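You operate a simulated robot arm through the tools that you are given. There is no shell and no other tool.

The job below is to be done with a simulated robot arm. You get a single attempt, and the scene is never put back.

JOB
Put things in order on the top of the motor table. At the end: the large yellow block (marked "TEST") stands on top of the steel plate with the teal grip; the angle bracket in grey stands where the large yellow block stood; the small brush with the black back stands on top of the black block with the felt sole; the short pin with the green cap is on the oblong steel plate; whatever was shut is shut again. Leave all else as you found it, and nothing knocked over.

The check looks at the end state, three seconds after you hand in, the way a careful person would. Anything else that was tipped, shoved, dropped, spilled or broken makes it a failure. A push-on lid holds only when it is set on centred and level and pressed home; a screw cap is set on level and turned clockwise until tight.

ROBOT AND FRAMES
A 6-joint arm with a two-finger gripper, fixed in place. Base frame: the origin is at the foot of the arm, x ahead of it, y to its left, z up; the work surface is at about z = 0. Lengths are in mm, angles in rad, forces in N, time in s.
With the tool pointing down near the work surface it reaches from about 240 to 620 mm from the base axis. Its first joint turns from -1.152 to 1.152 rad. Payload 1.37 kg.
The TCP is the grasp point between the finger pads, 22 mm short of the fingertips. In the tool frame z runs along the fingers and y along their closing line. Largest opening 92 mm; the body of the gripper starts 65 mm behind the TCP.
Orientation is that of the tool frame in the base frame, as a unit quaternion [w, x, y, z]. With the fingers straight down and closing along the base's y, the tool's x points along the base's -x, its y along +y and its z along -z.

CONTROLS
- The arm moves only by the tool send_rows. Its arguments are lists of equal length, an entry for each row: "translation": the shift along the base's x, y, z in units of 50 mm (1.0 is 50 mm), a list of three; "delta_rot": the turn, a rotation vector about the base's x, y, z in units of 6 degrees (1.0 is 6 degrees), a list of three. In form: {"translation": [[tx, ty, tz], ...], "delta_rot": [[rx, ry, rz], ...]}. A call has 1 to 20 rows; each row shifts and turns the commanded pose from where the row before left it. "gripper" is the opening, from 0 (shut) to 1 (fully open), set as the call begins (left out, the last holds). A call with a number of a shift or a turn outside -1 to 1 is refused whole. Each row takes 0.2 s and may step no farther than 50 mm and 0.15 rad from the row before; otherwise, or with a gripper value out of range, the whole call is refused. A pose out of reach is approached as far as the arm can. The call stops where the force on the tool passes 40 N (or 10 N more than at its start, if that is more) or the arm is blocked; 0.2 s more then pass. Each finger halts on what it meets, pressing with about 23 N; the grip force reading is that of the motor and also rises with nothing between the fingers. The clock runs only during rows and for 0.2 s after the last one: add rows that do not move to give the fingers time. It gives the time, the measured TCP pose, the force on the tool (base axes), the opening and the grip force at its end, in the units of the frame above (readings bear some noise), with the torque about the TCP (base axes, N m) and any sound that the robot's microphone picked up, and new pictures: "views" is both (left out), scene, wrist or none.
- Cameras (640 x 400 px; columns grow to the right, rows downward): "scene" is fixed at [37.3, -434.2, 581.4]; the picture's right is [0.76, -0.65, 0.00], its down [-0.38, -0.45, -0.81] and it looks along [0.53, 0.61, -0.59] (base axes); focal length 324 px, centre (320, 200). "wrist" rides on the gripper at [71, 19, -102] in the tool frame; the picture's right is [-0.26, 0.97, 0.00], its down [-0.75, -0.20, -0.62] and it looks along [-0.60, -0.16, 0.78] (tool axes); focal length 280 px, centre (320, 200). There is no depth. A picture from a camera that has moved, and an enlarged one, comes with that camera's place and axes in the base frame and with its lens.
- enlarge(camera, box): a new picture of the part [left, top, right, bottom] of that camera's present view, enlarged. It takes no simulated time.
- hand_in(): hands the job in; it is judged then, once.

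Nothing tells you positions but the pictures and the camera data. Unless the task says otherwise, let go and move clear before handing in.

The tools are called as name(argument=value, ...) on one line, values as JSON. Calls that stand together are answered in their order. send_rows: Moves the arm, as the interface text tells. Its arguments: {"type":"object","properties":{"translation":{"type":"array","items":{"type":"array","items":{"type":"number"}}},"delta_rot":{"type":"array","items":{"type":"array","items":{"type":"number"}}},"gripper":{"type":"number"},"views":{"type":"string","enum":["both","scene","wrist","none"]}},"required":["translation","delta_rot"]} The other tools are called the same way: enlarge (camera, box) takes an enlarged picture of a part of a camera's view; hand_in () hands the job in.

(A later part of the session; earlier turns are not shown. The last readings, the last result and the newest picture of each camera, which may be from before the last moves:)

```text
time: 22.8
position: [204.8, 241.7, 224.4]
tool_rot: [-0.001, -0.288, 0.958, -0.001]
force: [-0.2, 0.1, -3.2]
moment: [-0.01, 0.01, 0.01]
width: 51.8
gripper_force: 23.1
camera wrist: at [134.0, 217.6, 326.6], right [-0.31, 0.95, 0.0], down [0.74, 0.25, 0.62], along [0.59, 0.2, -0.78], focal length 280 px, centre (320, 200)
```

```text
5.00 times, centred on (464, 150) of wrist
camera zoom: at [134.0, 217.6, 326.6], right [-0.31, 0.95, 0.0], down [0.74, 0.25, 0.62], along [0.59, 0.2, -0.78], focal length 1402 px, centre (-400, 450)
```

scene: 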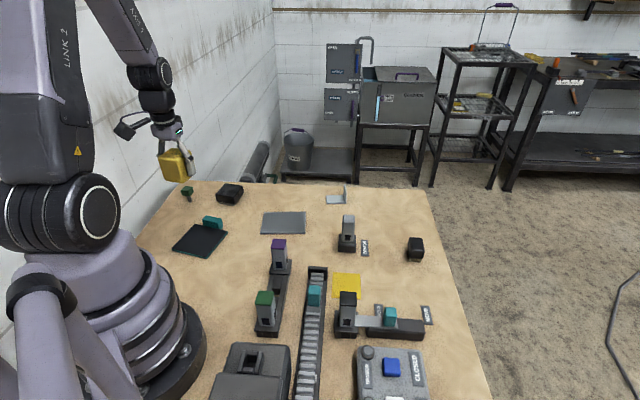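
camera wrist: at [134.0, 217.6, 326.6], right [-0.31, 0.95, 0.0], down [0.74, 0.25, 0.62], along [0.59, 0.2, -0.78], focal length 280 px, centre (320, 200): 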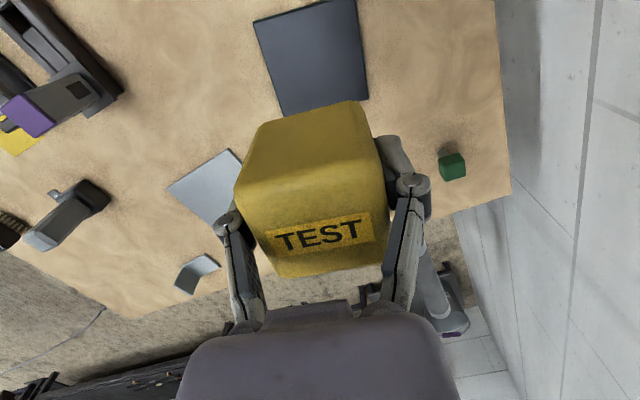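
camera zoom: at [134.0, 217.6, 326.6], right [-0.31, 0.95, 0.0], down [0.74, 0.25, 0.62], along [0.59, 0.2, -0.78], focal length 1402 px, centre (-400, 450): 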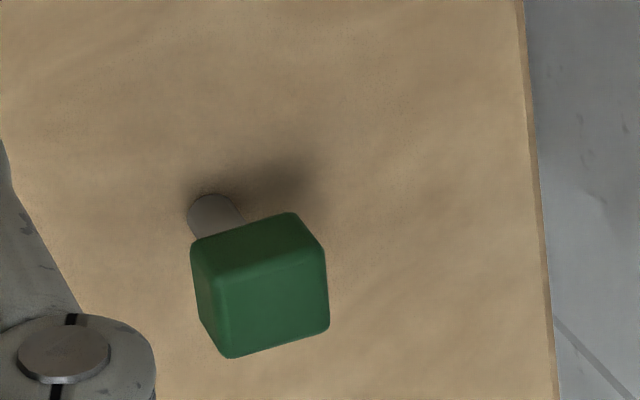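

The grip stands just outside the far edge of the plate, so the plate's top is clear for the block. I'll lower to just above the plate, correcting 4.5 mm in y.

send_rows(translation=[[0, -0.09, -0.1], [0, 0, -0.2], [0, 0, -0.35], [0, 0, -0.35], [0, 0, -0.35], [0, 0, -0.35], [0, 0, -0.35], [0, 0, -0.35], [0, 0, -0.35], [0, 0, -0.35], [0, 0, -0.3], [0, 0, -0.12], [0, 0, 0]], delta_rot=[[0, 0, -0.3], [0, 0, 0], [0, 0, 0], [0, 0, 0], [0, 0, 0], [0, 0, 0], [0, 0, 0], [0, 0, 0], [0, 0, 0], [0, 0, 0], [0, 0, 0], [0, 0, 0], [0, 0, 0]], gripper=0)

```text
time: 25.6
position: [203.9, 236.3, 49.5]
tool_rot: [-0.001, -0.273, 0.962, -0.001]
force: [-1.2, -0.2, -2.2]
moment: [-0.01, 0.0, 0.01]
width: 51.8
gripper_force: 22.8
camera wrist: at [133.6, 215.8, 150.9], right [-0.28, 0.96, 0.0], down [0.75, 0.22, 0.63], along [0.6, 0.18, -0.78], focal length 280 px, centre (320, 200)
```

scene: 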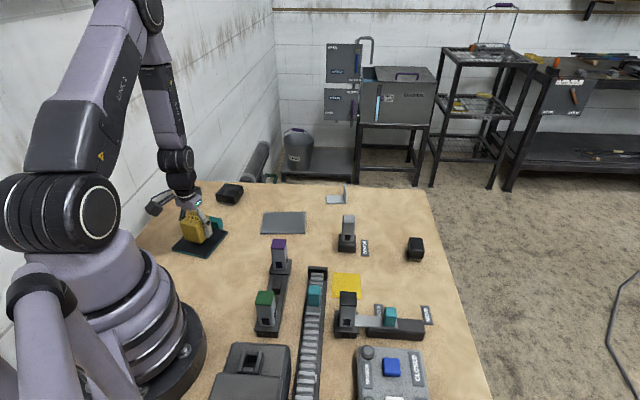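
wrist: 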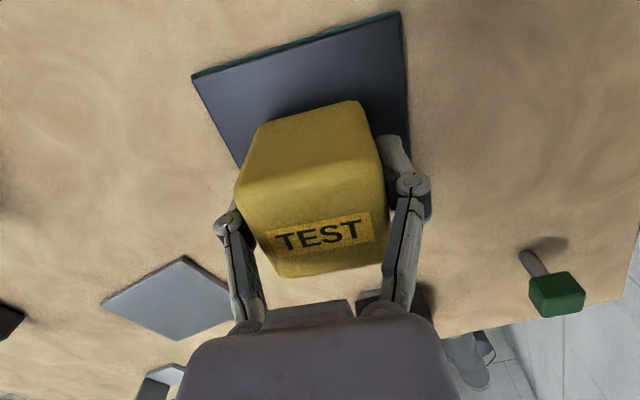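

The block hovers about a centimetre above the plate. I'll check centring in the scene view.

enlarge(camera="scene", box=[164, 208, 244, 258])

enlarge(camera="wrist", box=[180, 0, 436, 160])

```text
8.00 times, centred on (204, 233) of scene
camera zoom: at [37.3, -434.2, 581.4], right [0.76, -0.65, 0.0], down [-0.38, -0.45, -0.81], along [0.53, 0.61, -0.59], focal length 2596 px, centre (1248, -64)
```

zoom: 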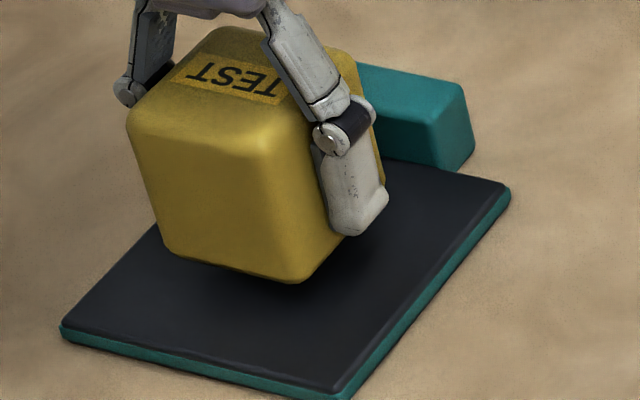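

```text
2.50 times, centred on (308, 80) of wrist
camera zoom: at [133.6, 215.8, 150.9], right [-0.28, 0.96, 0.0], down [0.75, 0.22, 0.63], along [0.6, 0.18, -0.78], focal length 701 px, centre (350, 500)
```

zoom: 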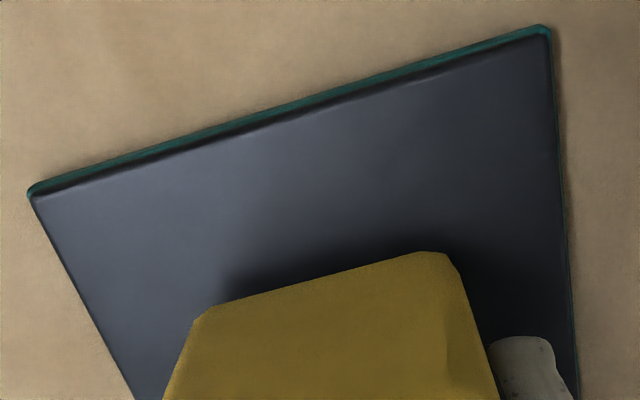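

Well centred. Lowering slowly to contact.

send_rows(translation=[[0, 0, -0.05], [0, 0, -0.05], [0, 0, -0.05], [0, 0, -0.02], [0, 0, 0], [0, 0, 0]], delta_rot=[[0, 0, 0], [0, 0, 0], [0, 0, 0], [0, 0, 0], [0, 0, 0], [0, 0, 0]], gripper=0, views="scene")

send_rows(translation=[[0, 0, -0.02], [0, 0, -0.02], [0, 0, 0], [0, 0, 0]], delta_rot=[[0, 0, 0], [0, 0, 0], [0, 0, 0], [0, 0, 0]], gripper=0, views="none")

```text
time: 27.0
position: [203.2, 235.2, 40.2]
tool_rot: [0.0, -0.273, 0.962, 0.001]
force: [0.1, -1.3, -2.8]
moment: [0.01, 0.02, -0.01]
width: 51.4
gripper_force: 22.8
```

scene: 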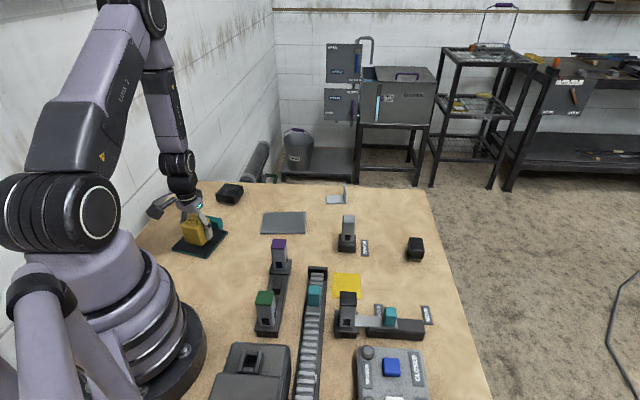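

```text
time: 28.0
position: [204.2, 235.6, 38.0]
tool_rot: [0.0, -0.273, 0.962, 0.0]
force: [-1.1, -4.7, 18.6]
moment: [-0.14, 0.02, -0.02]
width: 51.9
gripper_force: 23.3
```

Contact made (about 18 N). I'll ease up slightly, then open the fingers.

send_rows(translation=[[0, 0, 0.014], [0, 0, 0]], delta_rot=[[0, 0, 0], [0, 0, 0]], gripper=0, views="none")

send_rows(translation=[[0, 0, 0], [0, 0, 0], [0, 0, 0], [0, 0, 0]], delta_rot=[[0, 0, 0], [0, 0, 0], [0, 0, 0], [0, 0, 0]], gripper=0.85)

```text
time: 28.6
position: [204.1, 235.8, 39.4]
tool_rot: [0.0, -0.273, 0.962, 0.0]
force: [-0.2, 0.4, -2.2]
moment: [0.01, 0.03, 0.02]
width: 51.7
gripper_force: 22.9
```

```text
time: 29.6
position: [204.2, 235.5, 40.1]
tool_rot: [0.0, -0.273, 0.962, 0.0]
force: [0.2, -0.7, 0.5]
moment: [-0.02, 0.02, -0.01]
width: 78.1
gripper_force: 0.1
camera wrist: at [133.9, 215.3, 141.1], right [-0.28, 0.96, 0.0], down [0.75, 0.22, 0.62], along [0.6, 0.18, -0.78], focal length 280 px, centre (320, 200)
```

scene: 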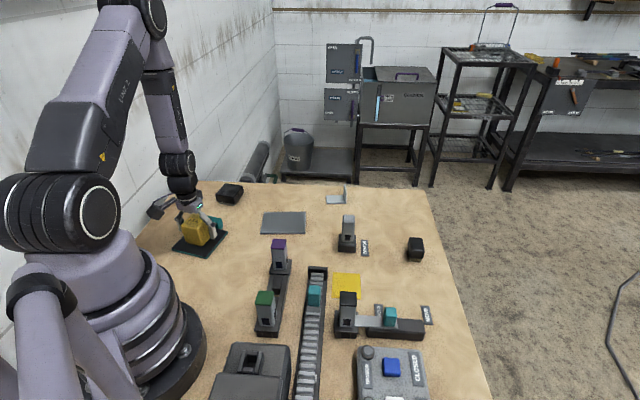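
wrist: 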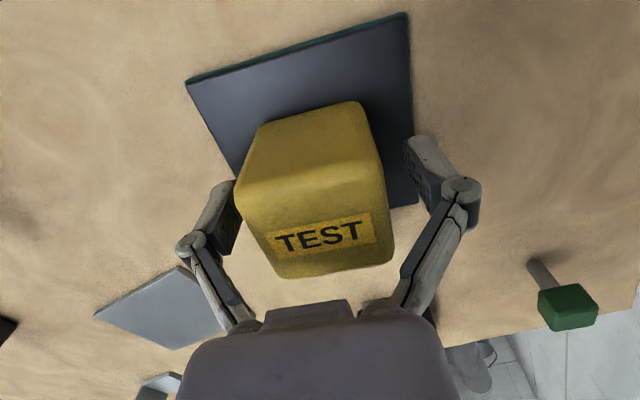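

The yellow block stands on the plate and the fingers are clear of it. I'll retreat straight up, then move over the pin with the green cap at about (254.6, 425).

send_rows(translation=[[0, 0, 0.15], [0, 0, 0.3], [0, 0, 0.6], [0, 0, 0.9], [0, 0, 0.9], [0, 0, 0.5], [0, 0, 0]], delta_rot=[[0, 0, 0], [0, 0, 0], [0, 0, 0], [0, 0, 0], [0, 0, 0], [0, 0, 0], [0, 0, 0]], gripper=0.85, views="scene")

enlarge(camera="scene", box=[164, 208, 244, 258])

send_rows(translation=[[0.2, 0.758, 0], [0.2, 0.758, 0], [0.2, 0.758, 0], [0.2, 0.758, 0], [0.2, 0.758, 0], [0, 0, 0]], delta_rot=[[0, 0, 0.3], [0, 0, 0.3], [0, 0, 0.3], [0, 0, 0.3], [0, 0, 0.4], [0, 0, 0]], gripper=0.85)

```text
time: 31.2
position: [203.5, 235.4, 207.1]
tool_rot: [0.0, -0.272, 0.962, -0.001]
force: [-0.1, -0.3, 1.1]
moment: [0.0, -0.03, 0.0]
width: 78.2
gripper_force: 0.0
```

scene: 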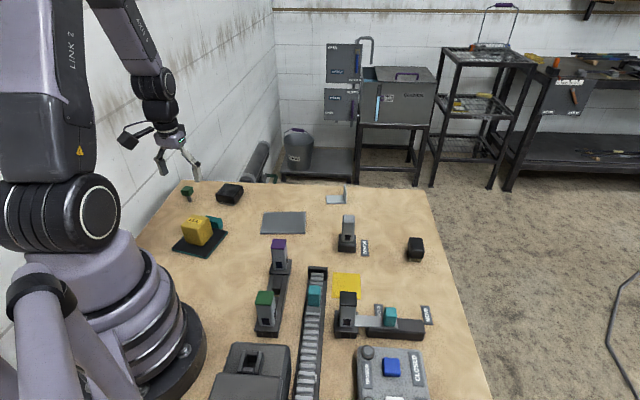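

```text
8.00 times, centred on (204, 233) of scene
camera zoom: at [37.3, -434.2, 581.4], right [0.76, -0.65, 0.0], down [-0.38, -0.45, -0.81], along [0.53, 0.61, -0.59], focal length 2596 px, centre (1248, -64)
```

zoom: 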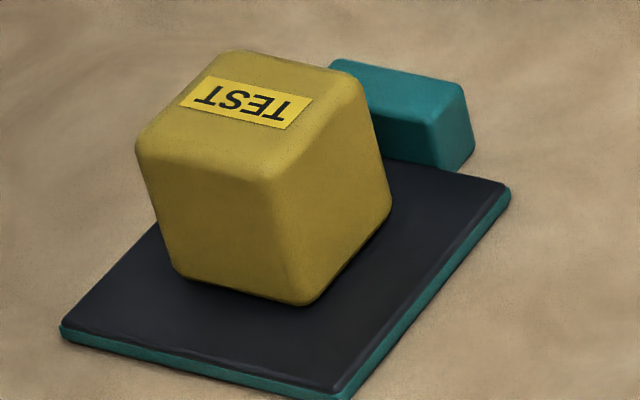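

```text
time: 32.6
position: [254.0, 425.6, 206.2]
tool_rot: [0.0, -0.353, 0.935, 0.001]
force: [-0.1, -0.6, -0.2]
moment: [0.03, 0.0, 0.0]
width: 78.2
gripper_force: 0.0
camera wrist: at [188.2, 393.9, 308.0], right [-0.44, 0.9, 0.0], down [0.7, 0.34, 0.62], along [0.56, 0.27, -0.78], focal length 280 px, centre (320, 200)
```

scene: 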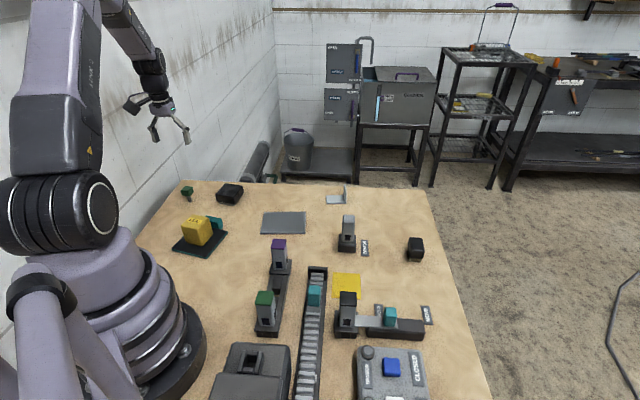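
wrist: 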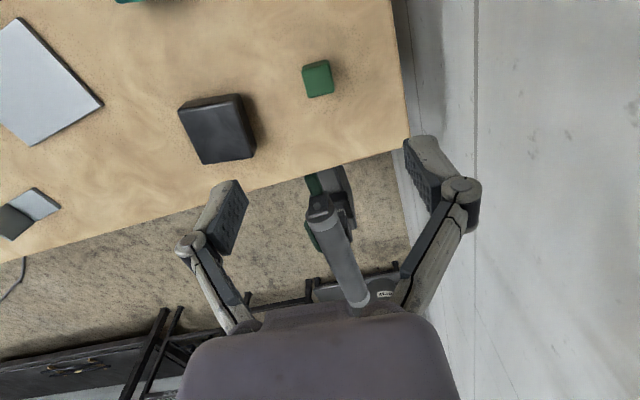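

The yellow block stands well on the plate. Below the tool I see the green-capped pin and the black felt block; I'll enlarge both.

enlarge(camera="wrist", box=[278, 48, 358, 98])

enlarge(camera="wrist", box=[160, 80, 288, 160])

enlarge(camera="scene", box=[170, 175, 250, 225])

```text
8.00 times, centred on (318, 73) of wrist
camera zoom: at [188.2, 393.9, 308.0], right [-0.44, 0.9, 0.0], down [0.7, 0.34, 0.62], along [0.56, 0.27, -0.78], focal length 2243 px, centre (336, 1216)
```

zoom: 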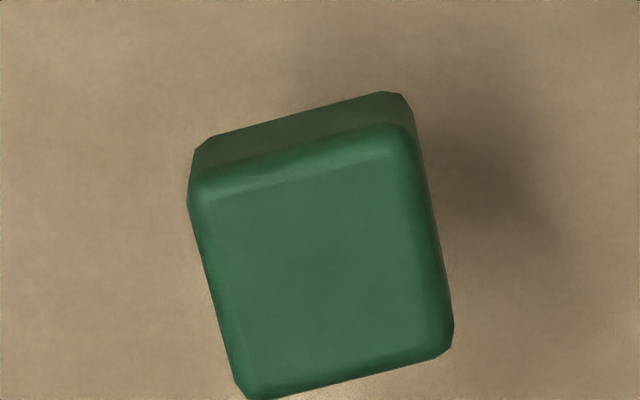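

```text
5.00 times, centred on (224, 120) of wrist
camera zoom: at [188.2, 393.9, 308.0], right [-0.44, 0.9, 0.0], down [0.7, 0.34, 0.62], along [0.56, 0.27, -0.78], focal length 1402 px, centre (800, 600)
```

zoom: 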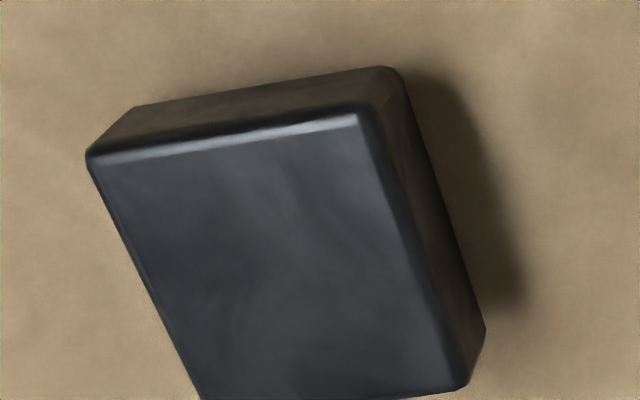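

```text
8.00 times, centred on (210, 200) of scene
camera zoom: at [37.3, -434.2, 581.4], right [0.76, -0.65, 0.0], down [-0.38, -0.45, -0.81], along [0.53, 0.61, -0.59], focal length 2596 px, centre (1200, 200)
```

zoom: 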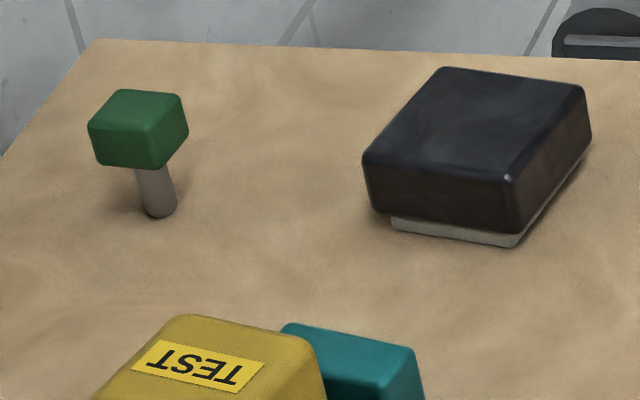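

The cap (about 25×22 mm, top at about 44 mm) sits directly beneath the tool and is aligned with it. I'll narrow the opening and go down to grip the cap.

send_rows(translation=[[0.02, 0, -0.6], [0, 0, -0.9], [0, 0, -0.9], [0, 0, -0.5], [0, 0, -0.2], [0, 0, 0]], delta_rot=[[0, 0, 0], [0, 0, 0], [0, 0, 0], [0, 0, 0], [0, 0, 0], [0, 0, 0]], gripper=0.6)

```text
time: 34.0
position: [255.5, 424.4, 50.9]
tool_rot: [0.001, -0.353, 0.936, -0.001]
force: [-0.2, 0.1, 0.2]
moment: [0.01, 0.03, -0.01]
width: 55.2
gripper_force: 0.1
camera wrist: at [189.4, 393.3, 152.4], right [-0.44, 0.9, 0.0], down [0.7, 0.34, 0.63], along [0.56, 0.28, -0.78], focal length 280 px, centre (320, 200)
```

scene: 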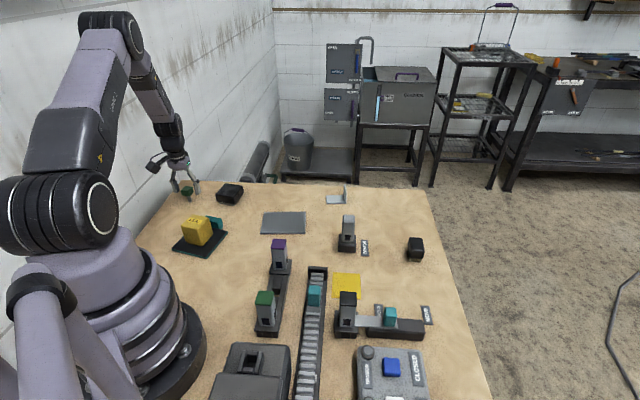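
wrist: 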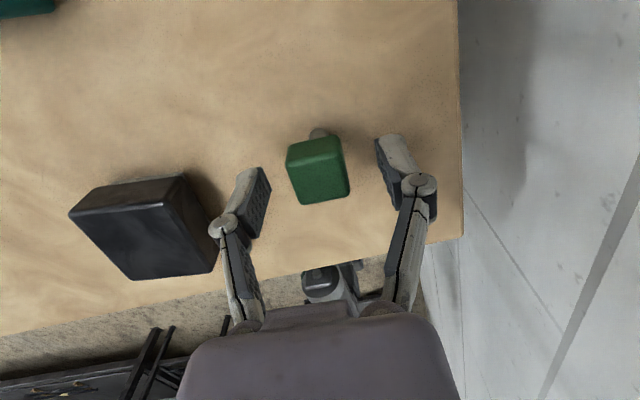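

Cap is centred between the fingers. Down another 17 mm and close.

send_rows(translation=[[0, 0, -0.2], [0, 0, -0.14], [0, 0, 0]], delta_rot=[[0, 0, 0], [0, 0, 0], [0, 0, 0]], gripper=0.6, views="none")

send_rows(translation=[[0, 0, 0], [0, 0, 0], [0, 0, 0], [0, 0, 0], [0, 0, 0], [0, 0, 0]], delta_rot=[[0, 0, 0], [0, 0, 0], [0, 0, 0], [0, 0, 0], [0, 0, 0], [0, 0, 0]], gripper=0)

```text
time: 34.8
position: [254.1, 425.1, 34.3]
tool_rot: [0.0, -0.352, 0.936, 0.0]
force: [-0.4, -0.1, 0.3]
moment: [-0.06, 0.01, -0.02]
width: 55.2
gripper_force: 0.0
```

```text
time: 36.2
position: [254.8, 423.7, 33.9]
tool_rot: [0.0, -0.352, 0.936, 0.0]
force: [0.7, -0.9, -0.6]
moment: [-0.01, 0.0, 0.01]
width: 24.7
gripper_force: 23.0
camera wrist: at [189.3, 393.1, 136.3], right [-0.44, 0.9, 0.0], down [0.7, 0.34, 0.62], along [0.56, 0.27, -0.78], focal length 280 px, centre (320, 200)
```

scene: 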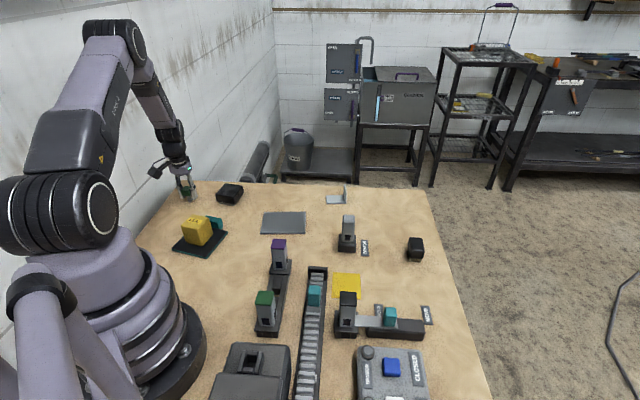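
wrist: 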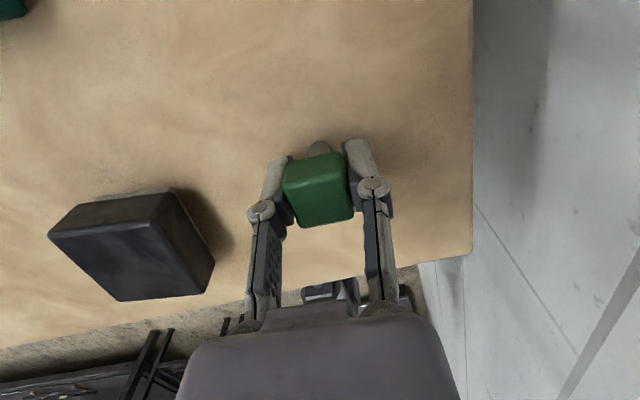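

The cap is held (24.7 mm). Lifting gently.

send_rows(translation=[[0, 0, 0.04], [0, 0, 0.06], [0, 0, 0.1], [0, 0, 0.2], [0, 0, 0.3], [0, 0, 0.3], [0, 0, 0.3], [0, 0, 0.3], [0, 0, 0.3], [0, 0, 0.3], [0, 0, 0.2], [0, 0, 0.1], [0, 0, 0]], delta_rot=[[0, 0, 0], [0, 0, 0], [0, 0, 0], [0, 0, 0], [0, 0, 0], [0, 0, 0], [0, 0, 0], [0, 0, 0], [0, 0, 0], [0, 0, 0], [0, 0, 0], [0, 0, 0], [0, 0, 0]], gripper=0)

```text
time: 39.0
position: [254.8, 424.9, 160.2]
tool_rot: [0.0, -0.352, 0.936, 0.0]
force: [-0.2, 0.5, -1.2]
moment: [-0.01, 0.03, -0.01]
width: 24.5
gripper_force: 22.4
camera wrist: at [189.4, 393.5, 261.9], right [-0.44, 0.9, 0.0], down [0.7, 0.34, 0.63], along [0.56, 0.28, -0.78], focal length 280 px, centre (320, 200)
```

scene: 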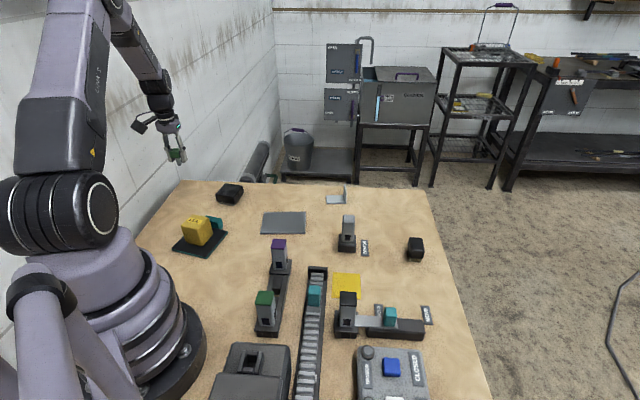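
wrist: 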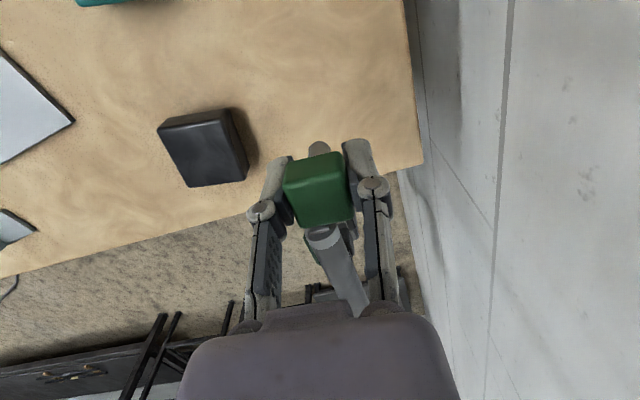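

Pin is hanging straight and held. Moving it over the oblong steel plate at (412, 157).

send_rows(translation=[[0.059, -0.1, 0], [0.138, -0.235, 0], [0.1965, -0.335, 0], [0.1965, -0.335, 0], [0.1965, -0.335, 0], [0.1965, -0.335, 0], [0.1965, -0.335, 0], [0.1965, -0.335, 0], [0.1965, -0.335, 0], [0.1965, -0.335, 0], [0.1965, -0.335, 0], [0.1965, -0.335, 0], [0.1965, -0.335, 0], [0.1965, -0.335, 0], [0.1965, -0.335, 0], [0.1965, -0.335, 0], [0.138, -0.235, 0], [0.059, -0.1, 0], [0, 0, 0]], delta_rot=[[0, 0, -0.06], [0, 0, -0.15], [0, 0, -0.208], [0, 0, -0.208], [0, 0, -0.208], [0, 0, -0.208], [0, 0, -0.208], [0, 0, -0.208], [0, 0, -0.208], [0, 0, -0.208], [0, 0, -0.208], [0, 0, -0.208], [0, 0, -0.208], [0, 0, -0.208], [0, 0, -0.208], [0, 0, -0.208], [0, 0, -0.15], [0, 0, -0.06], [0, 0, 0]], gripper=0)

```text
time: 43.0
position: [411.7, 156.0, 159.9]
tool_rot: [-0.001, -0.185, 0.983, 0.0]
force: [0.1, 0.2, -1.4]
moment: [0.01, -0.01, 0.0]
width: 24.5
gripper_force: 22.8
camera wrist: at [339.0, 148.8, 261.1], right [-0.11, 0.99, 0.0], down [0.78, 0.08, 0.62], along [0.62, 0.07, -0.78], focal length 280 px, centre (320, 200)
```

scene: 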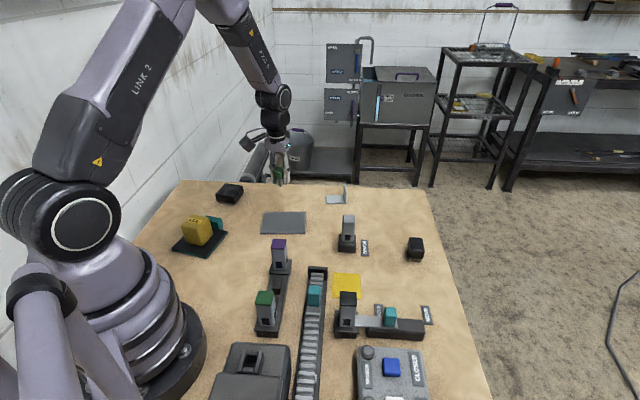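
wrist: 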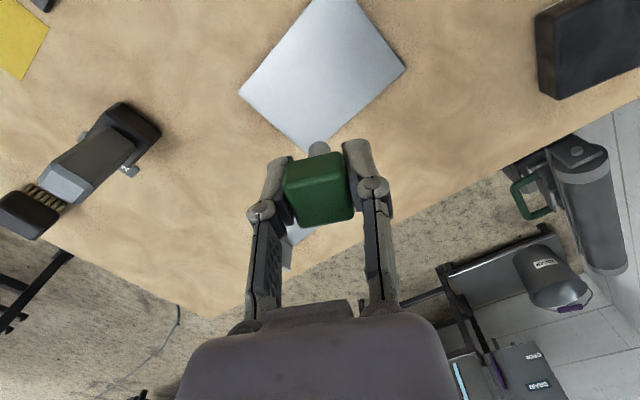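

The pin is above the plate's middle. Lowering toward the plate.

send_rows(translation=[[0, 0, -0.1], [0, 0, -0.2], [0, 0, -0.3], [0, 0, -0.3], [0, 0, -0.3], [0, 0, -0.3], [0, 0, -0.3], [0, 0, -0.3], [0, 0, -0.1], [0, 0, 0]], delta_rot=[[0, 0, 0], [0, 0, 0], [0, 0, 0], [0, 0, 0], [0, 0, 0], [0, 0, 0], [0, 0, 0], [0, 0, 0], [0, 0, 0], [0, 0, 0]], gripper=0)

enlarge(camera="scene", box=[244, 190, 324, 240])

```text
time: 45.2
position: [411.3, 156.6, 49.5]
tool_rot: [0.0, -0.185, 0.983, 0.0]
force: [-0.1, 0.0, -1.2]
moment: [-0.02, -0.05, -0.01]
width: 24.6
gripper_force: 22.8
camera wrist: at [338.9, 149.4, 151.7], right [-0.11, 0.99, 0.0], down [0.78, 0.08, 0.63], along [0.62, 0.07, -0.78], focal length 280 px, centre (320, 200)
```

scene: 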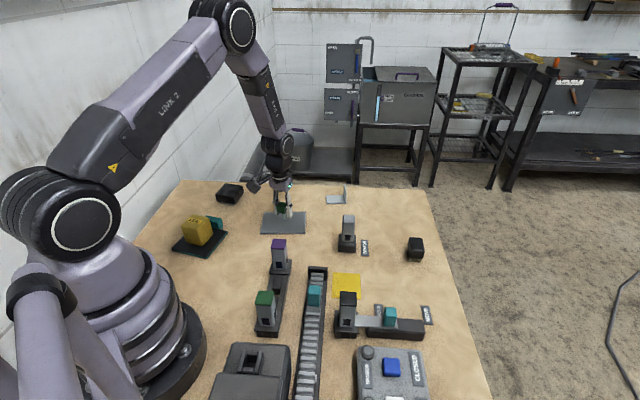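
wrist: 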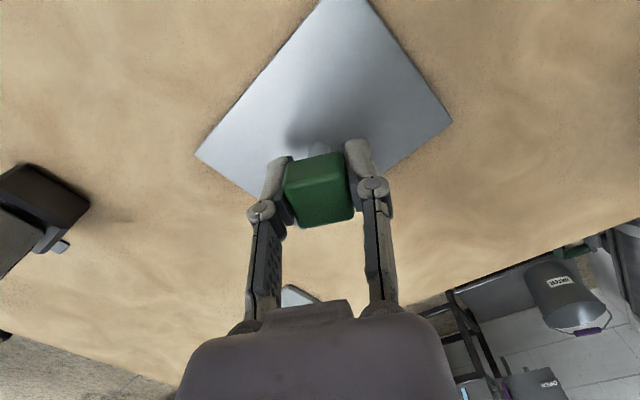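

```text
8.00 times, centred on (284, 215) of scene
camera zoom: at [37.3, -434.2, 581.4], right [0.76, -0.65, 0.0], down [-0.38, -0.45, -0.81], along [0.53, 0.61, -0.59], focal length 2596 px, centre (608, 80)
```

zoom: 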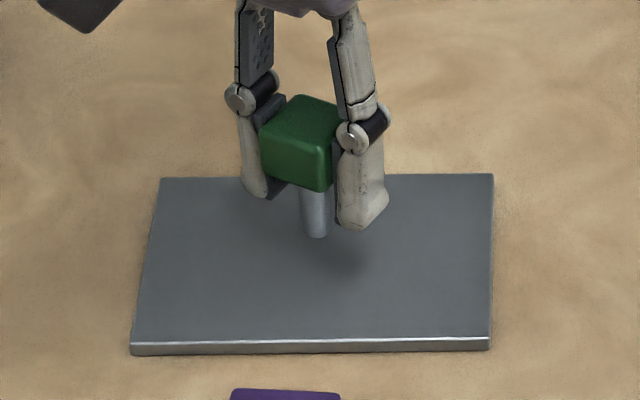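

Pin end is about a centimetre above the plate and near its centre. Slow lowering.

send_rows(translation=[[0, 0, -0.05], [0, 0, -0.05], [0, 0, -0.05], [0, 0, 0]], delta_rot=[[0, 0, 0], [0, 0, 0], [0, 0, 0], [0, 0, 0]], gripper=0, views="none")

send_rows(translation=[[0, 0, -0.02], [0, 0, -0.02], [0, 0, 0]], delta_rot=[[0, 0, 0], [0, 0, 0], [0, 0, 0]], gripper=0, views="none")

```text
time: 46.2
position: [411.4, 156.0, 42.0]
tool_rot: [0.0, -0.185, 0.983, 0.0]
force: [-0.1, 0.4, -1.2]
moment: [-0.04, -0.01, -0.03]
width: 24.5
gripper_force: 23.4
```

```text
time: 47.0
position: [411.1, 157.1, 40.7]
tool_rot: [0.0, -0.184, 0.983, 0.0]
force: [-2.2, -1.8, 5.3]
moment: [-0.06, 0.11, -0.02]
width: 24.7
gripper_force: 23.0
```

Pin touches the plate (about 5 N). Easing a hair and opening.

send_rows(translation=[[0, 0, 0.006], [0, 0, 0]], delta_rot=[[0, 0, 0], [0, 0, 0]], gripper=0, views="none")

send_rows(translation=[[0, 0, 0], [0, 0, 0], [0, 0, 0], [0, 0, 0]], delta_rot=[[0, 0, 0], [0, 0, 0], [0, 0, 0], [0, 0, 0]], gripper=0.6)

enlarge(camera="scene", box=[244, 190, 324, 240])

```text
time: 47.6
position: [411.7, 155.8, 40.6]
tool_rot: [0.0, -0.185, 0.983, 0.0]
force: [0.5, 0.0, -1.3]
moment: [-0.04, 0.0, 0.02]
width: 24.6
gripper_force: 22.6
```

```text
time: 48.6
position: [410.3, 156.1, 41.4]
tool_rot: [0.0, -0.185, 0.983, 0.001]
force: [-0.2, -0.7, 0.3]
moment: [0.01, 0.01, 0.01]
width: 55.0
gripper_force: 0.0
camera wrist: at [338.7, 149.0, 142.5], right [-0.11, 0.99, 0.0], down [0.78, 0.08, 0.62], along [0.62, 0.07, -0.78], focal length 280 px, centre (320, 200)
```

scene: 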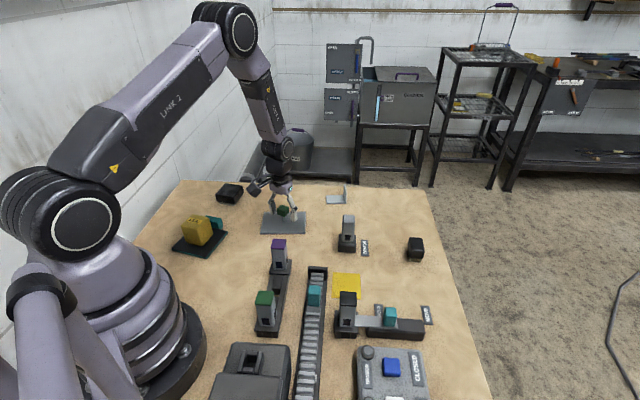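
wrist: 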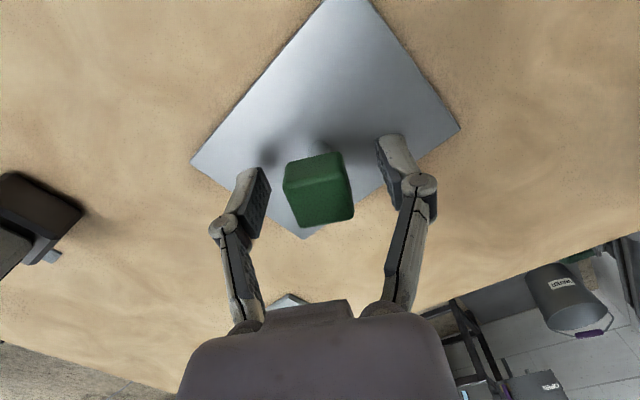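

```text
8.00 times, centred on (284, 215) of scene
camera zoom: at [37.3, -434.2, 581.4], right [0.76, -0.65, 0.0], down [-0.38, -0.45, -0.81], along [0.53, 0.61, -0.59], focal length 2596 px, centre (608, 80)
```

zoom: 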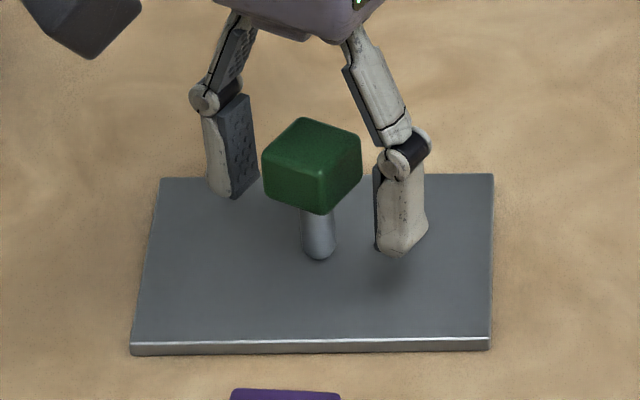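

The pin stands on the oblong plate. I'll retreat up, then go look at the bracket near the far edge.

send_rows(translation=[[0, 0, 0.1], [0, 0, 0.3], [0, 0, 0.6], [0, 0, 0.8], [0, 0, 0.8], [0, 0, 0.6], [0.35, -0.06, 0], [0.5, -0.09, 0], [0.5, -0.09, 0], [0.5, -0.09, 0], [0.35, -0.06, 0], [0, 0, 0]], delta_rot=[[0, 0, 0], [0, 0, 0], [0, 0, 0], [0, 0, -1], [0, 0, -1.2], [0, 0, -1.4], [0, 0, -1.4], [0, 0, -1.4], [0, 0, -1.4], [0, 0, -1.4], [0, 0, -1], [0, 0, 0]], gripper=0.6)

```text
refused: -1.2 is not a number from -1 to 1
```

The turn values must be within ±1; I'll spread the turn over more rows.

send_rows(translation=[[0, 0, 0.1], [0, 0, 0.3], [0, 0, 0.6], [0, 0, 0.8], [0, 0, 0.8], [0, 0, 0.6], [0.25, -0.04, 0], [0.4, -0.07, 0], [0.4, -0.07, 0], [0.4, -0.07, 0], [0.4, -0.07, 0], [0.3, -0.05, 0], [0.1, -0.02, 0], [0, 0, 0]], delta_rot=[[0, 0, 0], [0, 0, 0], [0, 0, 0], [0, 0, -1], [0, 0, -1], [0, 0, -1], [0, 0, -1], [0, 0, -1], [0, 0, -1], [0, 0, -1], [0, 0, -1], [0, 0, -1], [0, 0, -1], [0, 0, -0.2]], gripper=0.6)

```text
time: 51.6
position: [524.5, 136.9, 200.8]
tool_rot: [-0.001, 0.342, 0.94, 0.0]
force: [0.3, -0.1, 0.4]
moment: [0.01, -0.02, 0.02]
width: 55.3
gripper_force: 0.0
camera wrist: at [482.5, 197.5, 302.3], right [0.82, 0.57, 0.0], down [0.45, -0.64, 0.62], along [0.36, -0.51, -0.78], focal length 280 px, centre (320, 200)
```

scene: 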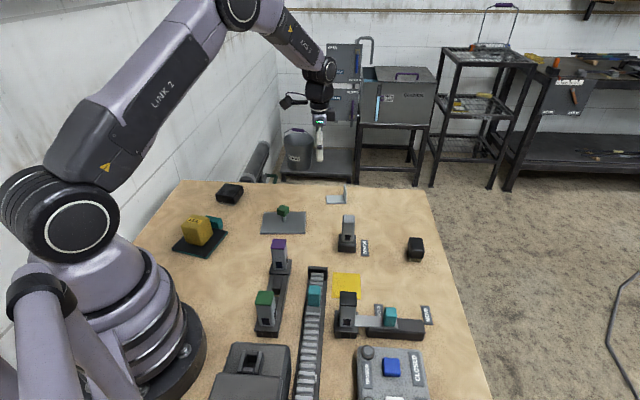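
wrist: 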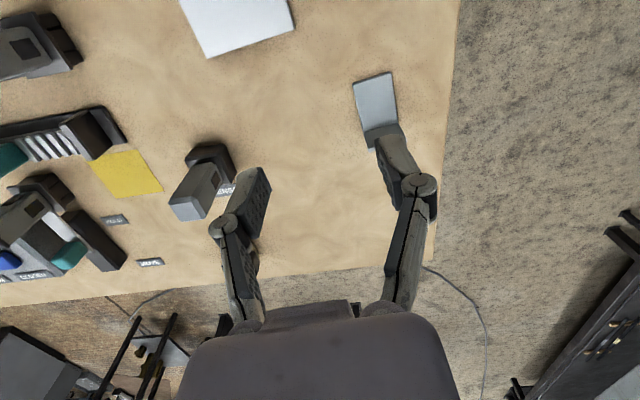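

The bracket is partly hidden by a finger. I'll move farther out above it to see it clearly.

send_rows(translation=[[0.4, 0.09, -0.2], [0.4, 0.09, -0.2], [0.32, 0.08, -0.1], [0, 0, 0]], delta_rot=[[0, 0, 0], [0, 0, 0], [0, 0, 0], [0, 0, 0]], gripper=0.8)

enlarge(camera="wrist", box=[270, 20, 398, 100])

enlarge(camera="scene", box=[300, 170, 380, 220])

```text
time: 52.6
position: [580.8, 150.0, 174.7]
tool_rot: [0.001, 0.34, 0.94, 0.0]
force: [0.4, 0.3, -0.5]
moment: [0.0, -0.01, -0.01]
width: 73.7
gripper_force: 0.1
camera wrist: at [538.8, 210.7, 277.6], right [0.82, 0.57, 0.0], down [0.45, -0.64, 0.62], along [0.36, -0.51, -0.78], focal length 280 px, centre (320, 200)
```

scene: 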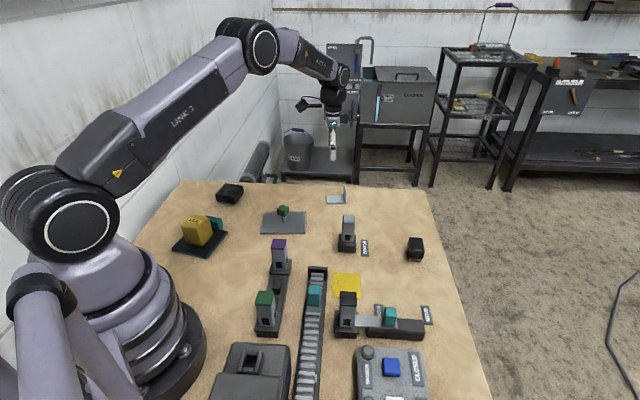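
wrist: 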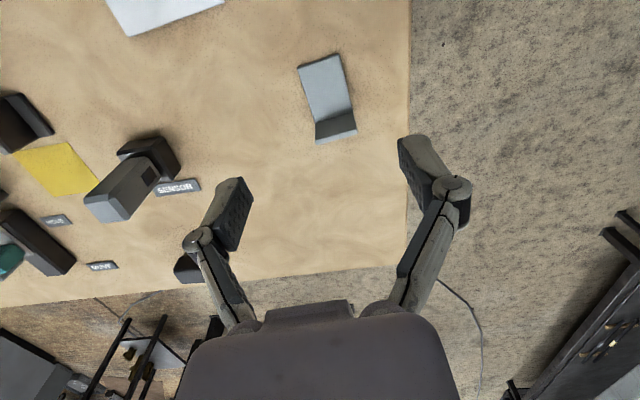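

```text
5.00 times, centred on (334, 60) of wrist
camera zoom: at [538.8, 210.7, 277.6], right [0.82, 0.57, 0.0], down [0.45, -0.64, 0.62], along [0.36, -0.51, -0.78], focal length 1402 px, centre (250, 900)
```

zoom: 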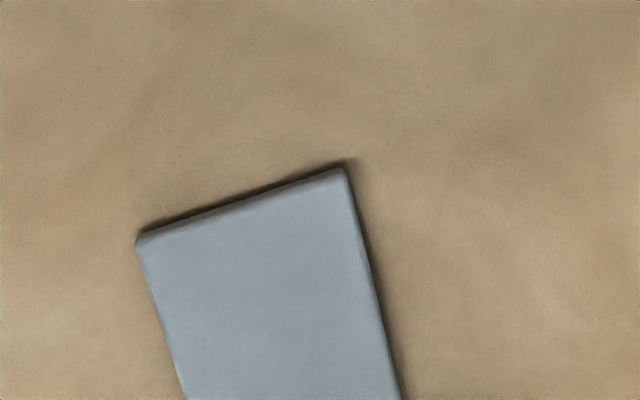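

```text
8.00 times, centred on (340, 195) of scene
camera zoom: at [37.3, -434.2, 581.4], right [0.76, -0.65, 0.0], down [-0.38, -0.45, -0.81], along [0.53, 0.61, -0.59], focal length 2596 px, centre (160, 240)
```

zoom: 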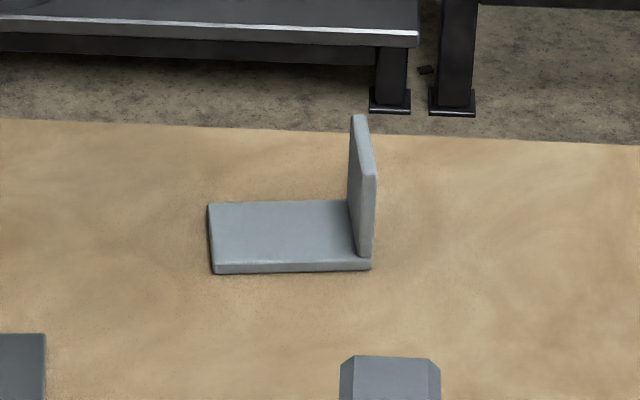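

I'll get the lower part of the bracket too, to locate its upright leg exactly.

enlarge(camera="wrist", box=[270, 80, 398, 160])

```text
5.00 times, centred on (334, 120) of wrist
camera zoom: at [538.8, 210.7, 277.6], right [0.82, 0.57, 0.0], down [0.45, -0.64, 0.62], along [0.36, -0.51, -0.78], focal length 1402 px, centre (250, 600)
```

zoom: 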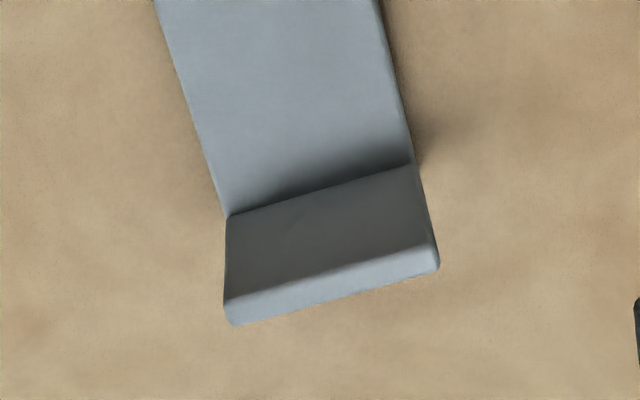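

The bracket is 60×38 mm with a 42 mm upright, whose centre is near (617, 125.5), about 629 mm from the base axis. I'll test whether the arm reaches there with the tool straight down, while still high.

send_rows(translation=[[0.25, -0.17, -0.5], [0.25, -0.17, -0.5], [0.164, -0.112, -0.3], [0, 0, -0.2], [0, 0, 0]], delta_rot=[[0, 0, 0.3], [0, 0, 0], [0, 0, 0], [0, 0, 0], [0, 0, 0]], gripper=0.8)

```text
time: 53.8
position: [613.9, 127.8, 100.4]
tool_rot: [0.0, 0.326, 0.945, 0.0]
force: [-0.1, 0.3, 0.1]
moment: [-0.03, 0.0, -0.03]
width: 73.7
gripper_force: 0.1
camera wrist: at [570.3, 187.2, 202.4], right [0.8, 0.6, 0.0], down [0.47, -0.63, 0.62], along [0.37, -0.5, -0.78], focal length 280 px, centre (320, 200)
```

scene: 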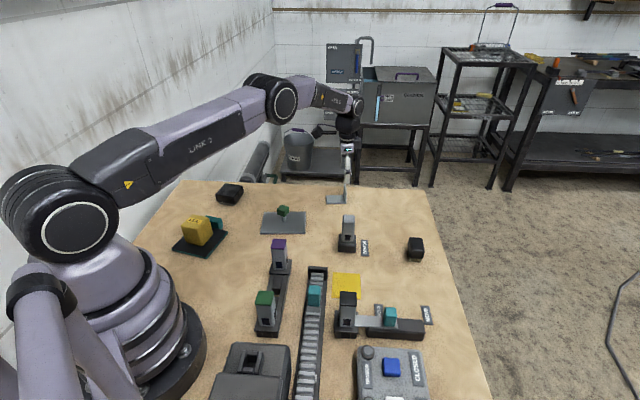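
wrist: 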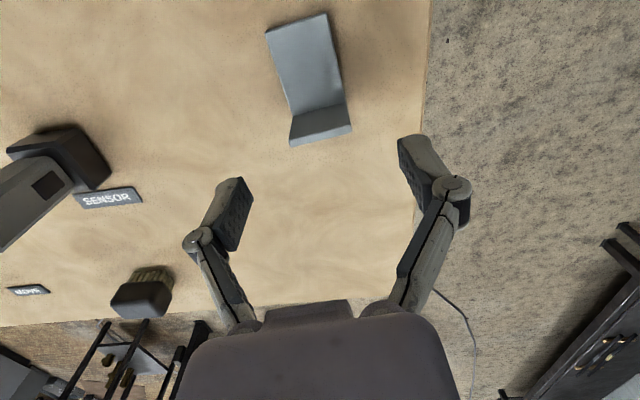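

Reach is fine here with the tool vertical. I'll verify alignment with the bracket in close-up.

enlarge(camera="wrist", box=[240, 70, 400, 170])

```text
4.00 times, centred on (320, 120) of wrist
camera zoom: at [570.3, 187.2, 202.4], right [0.8, 0.6, 0.0], down [0.47, -0.63, 0.62], along [0.37, -0.5, -0.78], focal length 1122 px, centre (320, 520)
```

zoom: 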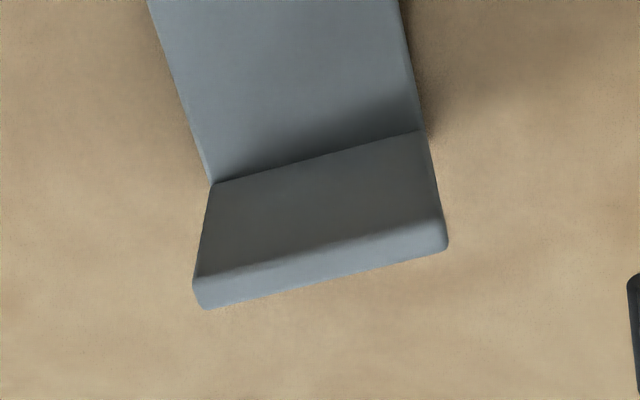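

Alignment is right (inner bend midpoint about (614.4, 126.9)). Descending to straddle the upright's edges.

send_rows(translation=[[0, 0, -0.4], [0, 0, -0.5], [0, 0, -0.3], [0, 0, 0]], delta_rot=[[0, 0, 0], [0, 0, 0], [0, 0, 0], [0, 0, 0]], gripper=0.8)

```text
time: 54.8
position: [614.6, 127.1, 39.3]
tool_rot: [0.0, 0.327, 0.945, 0.0]
force: [0.9, -0.8, -1.1]
moment: [0.0, 0.0, -0.01]
width: 73.6
gripper_force: 0.1
camera wrist: at [570.4, 187.2, 142.1], right [0.8, 0.6, 0.0], down [0.47, -0.63, 0.63], along [0.37, -0.5, -0.78], focal length 280 px, centre (320, 200)
```

scene: 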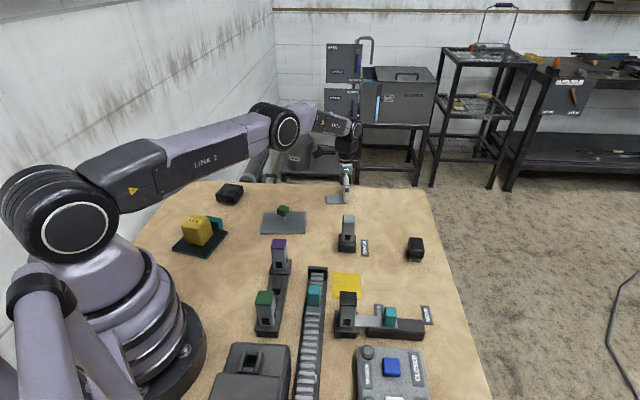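
wrist: 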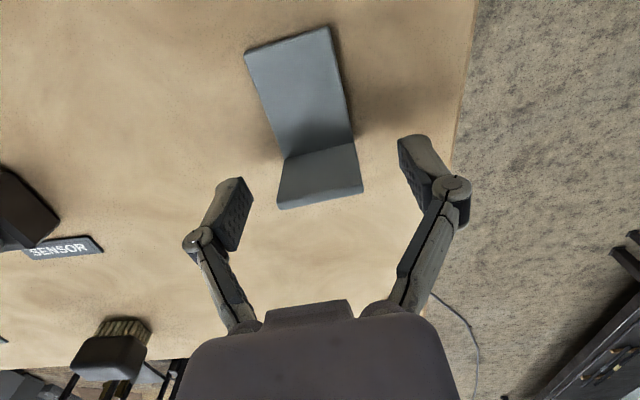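

Straddling nicely. Down to about 27 mm and close.

send_rows(translation=[[0, 0, -0.15], [0, 0, -0.12], [0, 0, 0]], delta_rot=[[0, 0, 0], [0, 0, 0], [0, 0, 0]], gripper=0.8, views="none")

send_rows(translation=[[0, 0, 0], [0, 0, 0], [0, 0, 0], [0, 0, 0], [0, 0, 0], [0, 0, 0]], delta_rot=[[0, 0, 0], [0, 0, 0], [0, 0, 0], [0, 0, 0], [0, 0, 0], [0, 0, 0]], gripper=0)

```text
time: 55.6
position: [611.5, 128.0, 26.4]
tool_rot: [0.0, 0.327, 0.945, 0.0]
force: [0.3, 0.8, -0.9]
moment: [0.03, 0.0, 0.0]
width: 73.5
gripper_force: 0.0
```

```text
time: 57.0
position: [613.0, 126.4, 27.3]
tool_rot: [-0.001, 0.327, 0.945, 0.001]
force: [0.5, 0.4, -0.3]
moment: [-0.02, -0.04, 0.02]
width: 39.5
gripper_force: 22.9
camera wrist: at [570.3, 187.1, 128.5], right [0.8, 0.6, 0.0], down [0.47, -0.63, 0.63], along [0.37, -0.5, -0.78], focal length 280 px, centre (320, 200)
```

scene: 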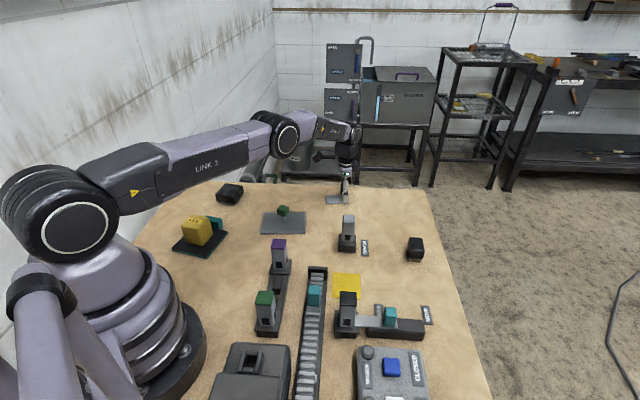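
wrist: 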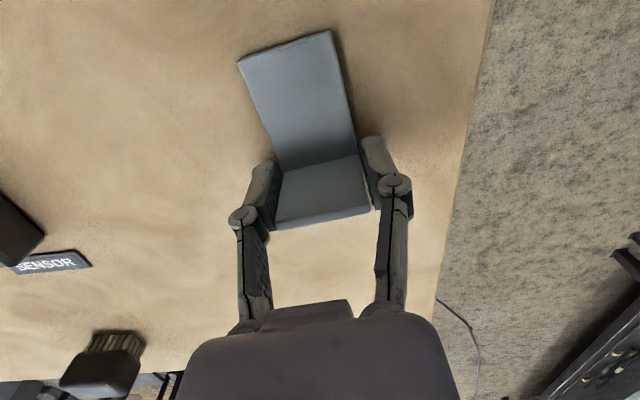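

Gripped at 39.5 mm width. Lifting slowly and watching the load.

send_rows(translation=[[0, 0, 0.03], [0, 0, 0.05], [0, 0, 0.1], [0, 0, 0.15], [0, 0, 0.2], [0, 0, 0.2], [0, 0, 0.1], [0, 0, 0]], delta_rot=[[0, 0, 0], [0, 0, 0], [0, 0, 0], [0, 0, 0], [0, 0, 0], [0, 0, 0], [0, 0, 0], [0, 0, 0]], gripper=0)

```text
time: 58.8
position: [612.7, 128.8, 67.2]
tool_rot: [0.001, 0.327, 0.945, 0.0]
force: [0.6, -0.4, -2.0]
moment: [-0.03, -0.01, -0.02]
width: 39.5
gripper_force: 22.6
camera wrist: at [569.8, 186.9, 170.1], right [0.8, 0.6, 0.0], down [0.47, -0.63, 0.62], along [0.37, -0.5, -0.78], focal length 280 px, centre (320, 200)
```

scene: 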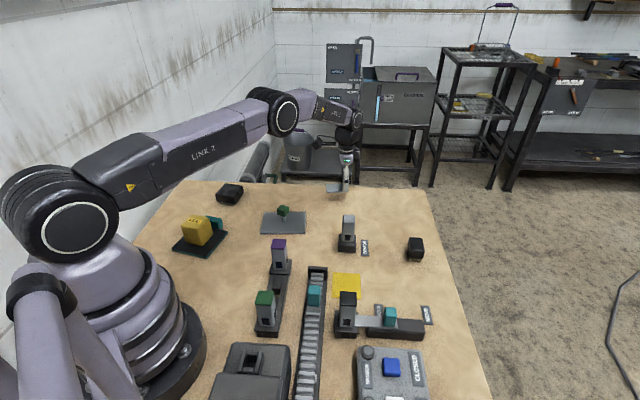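
wrist: 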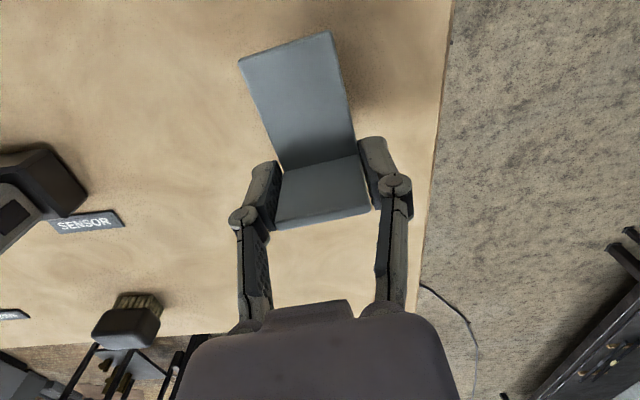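

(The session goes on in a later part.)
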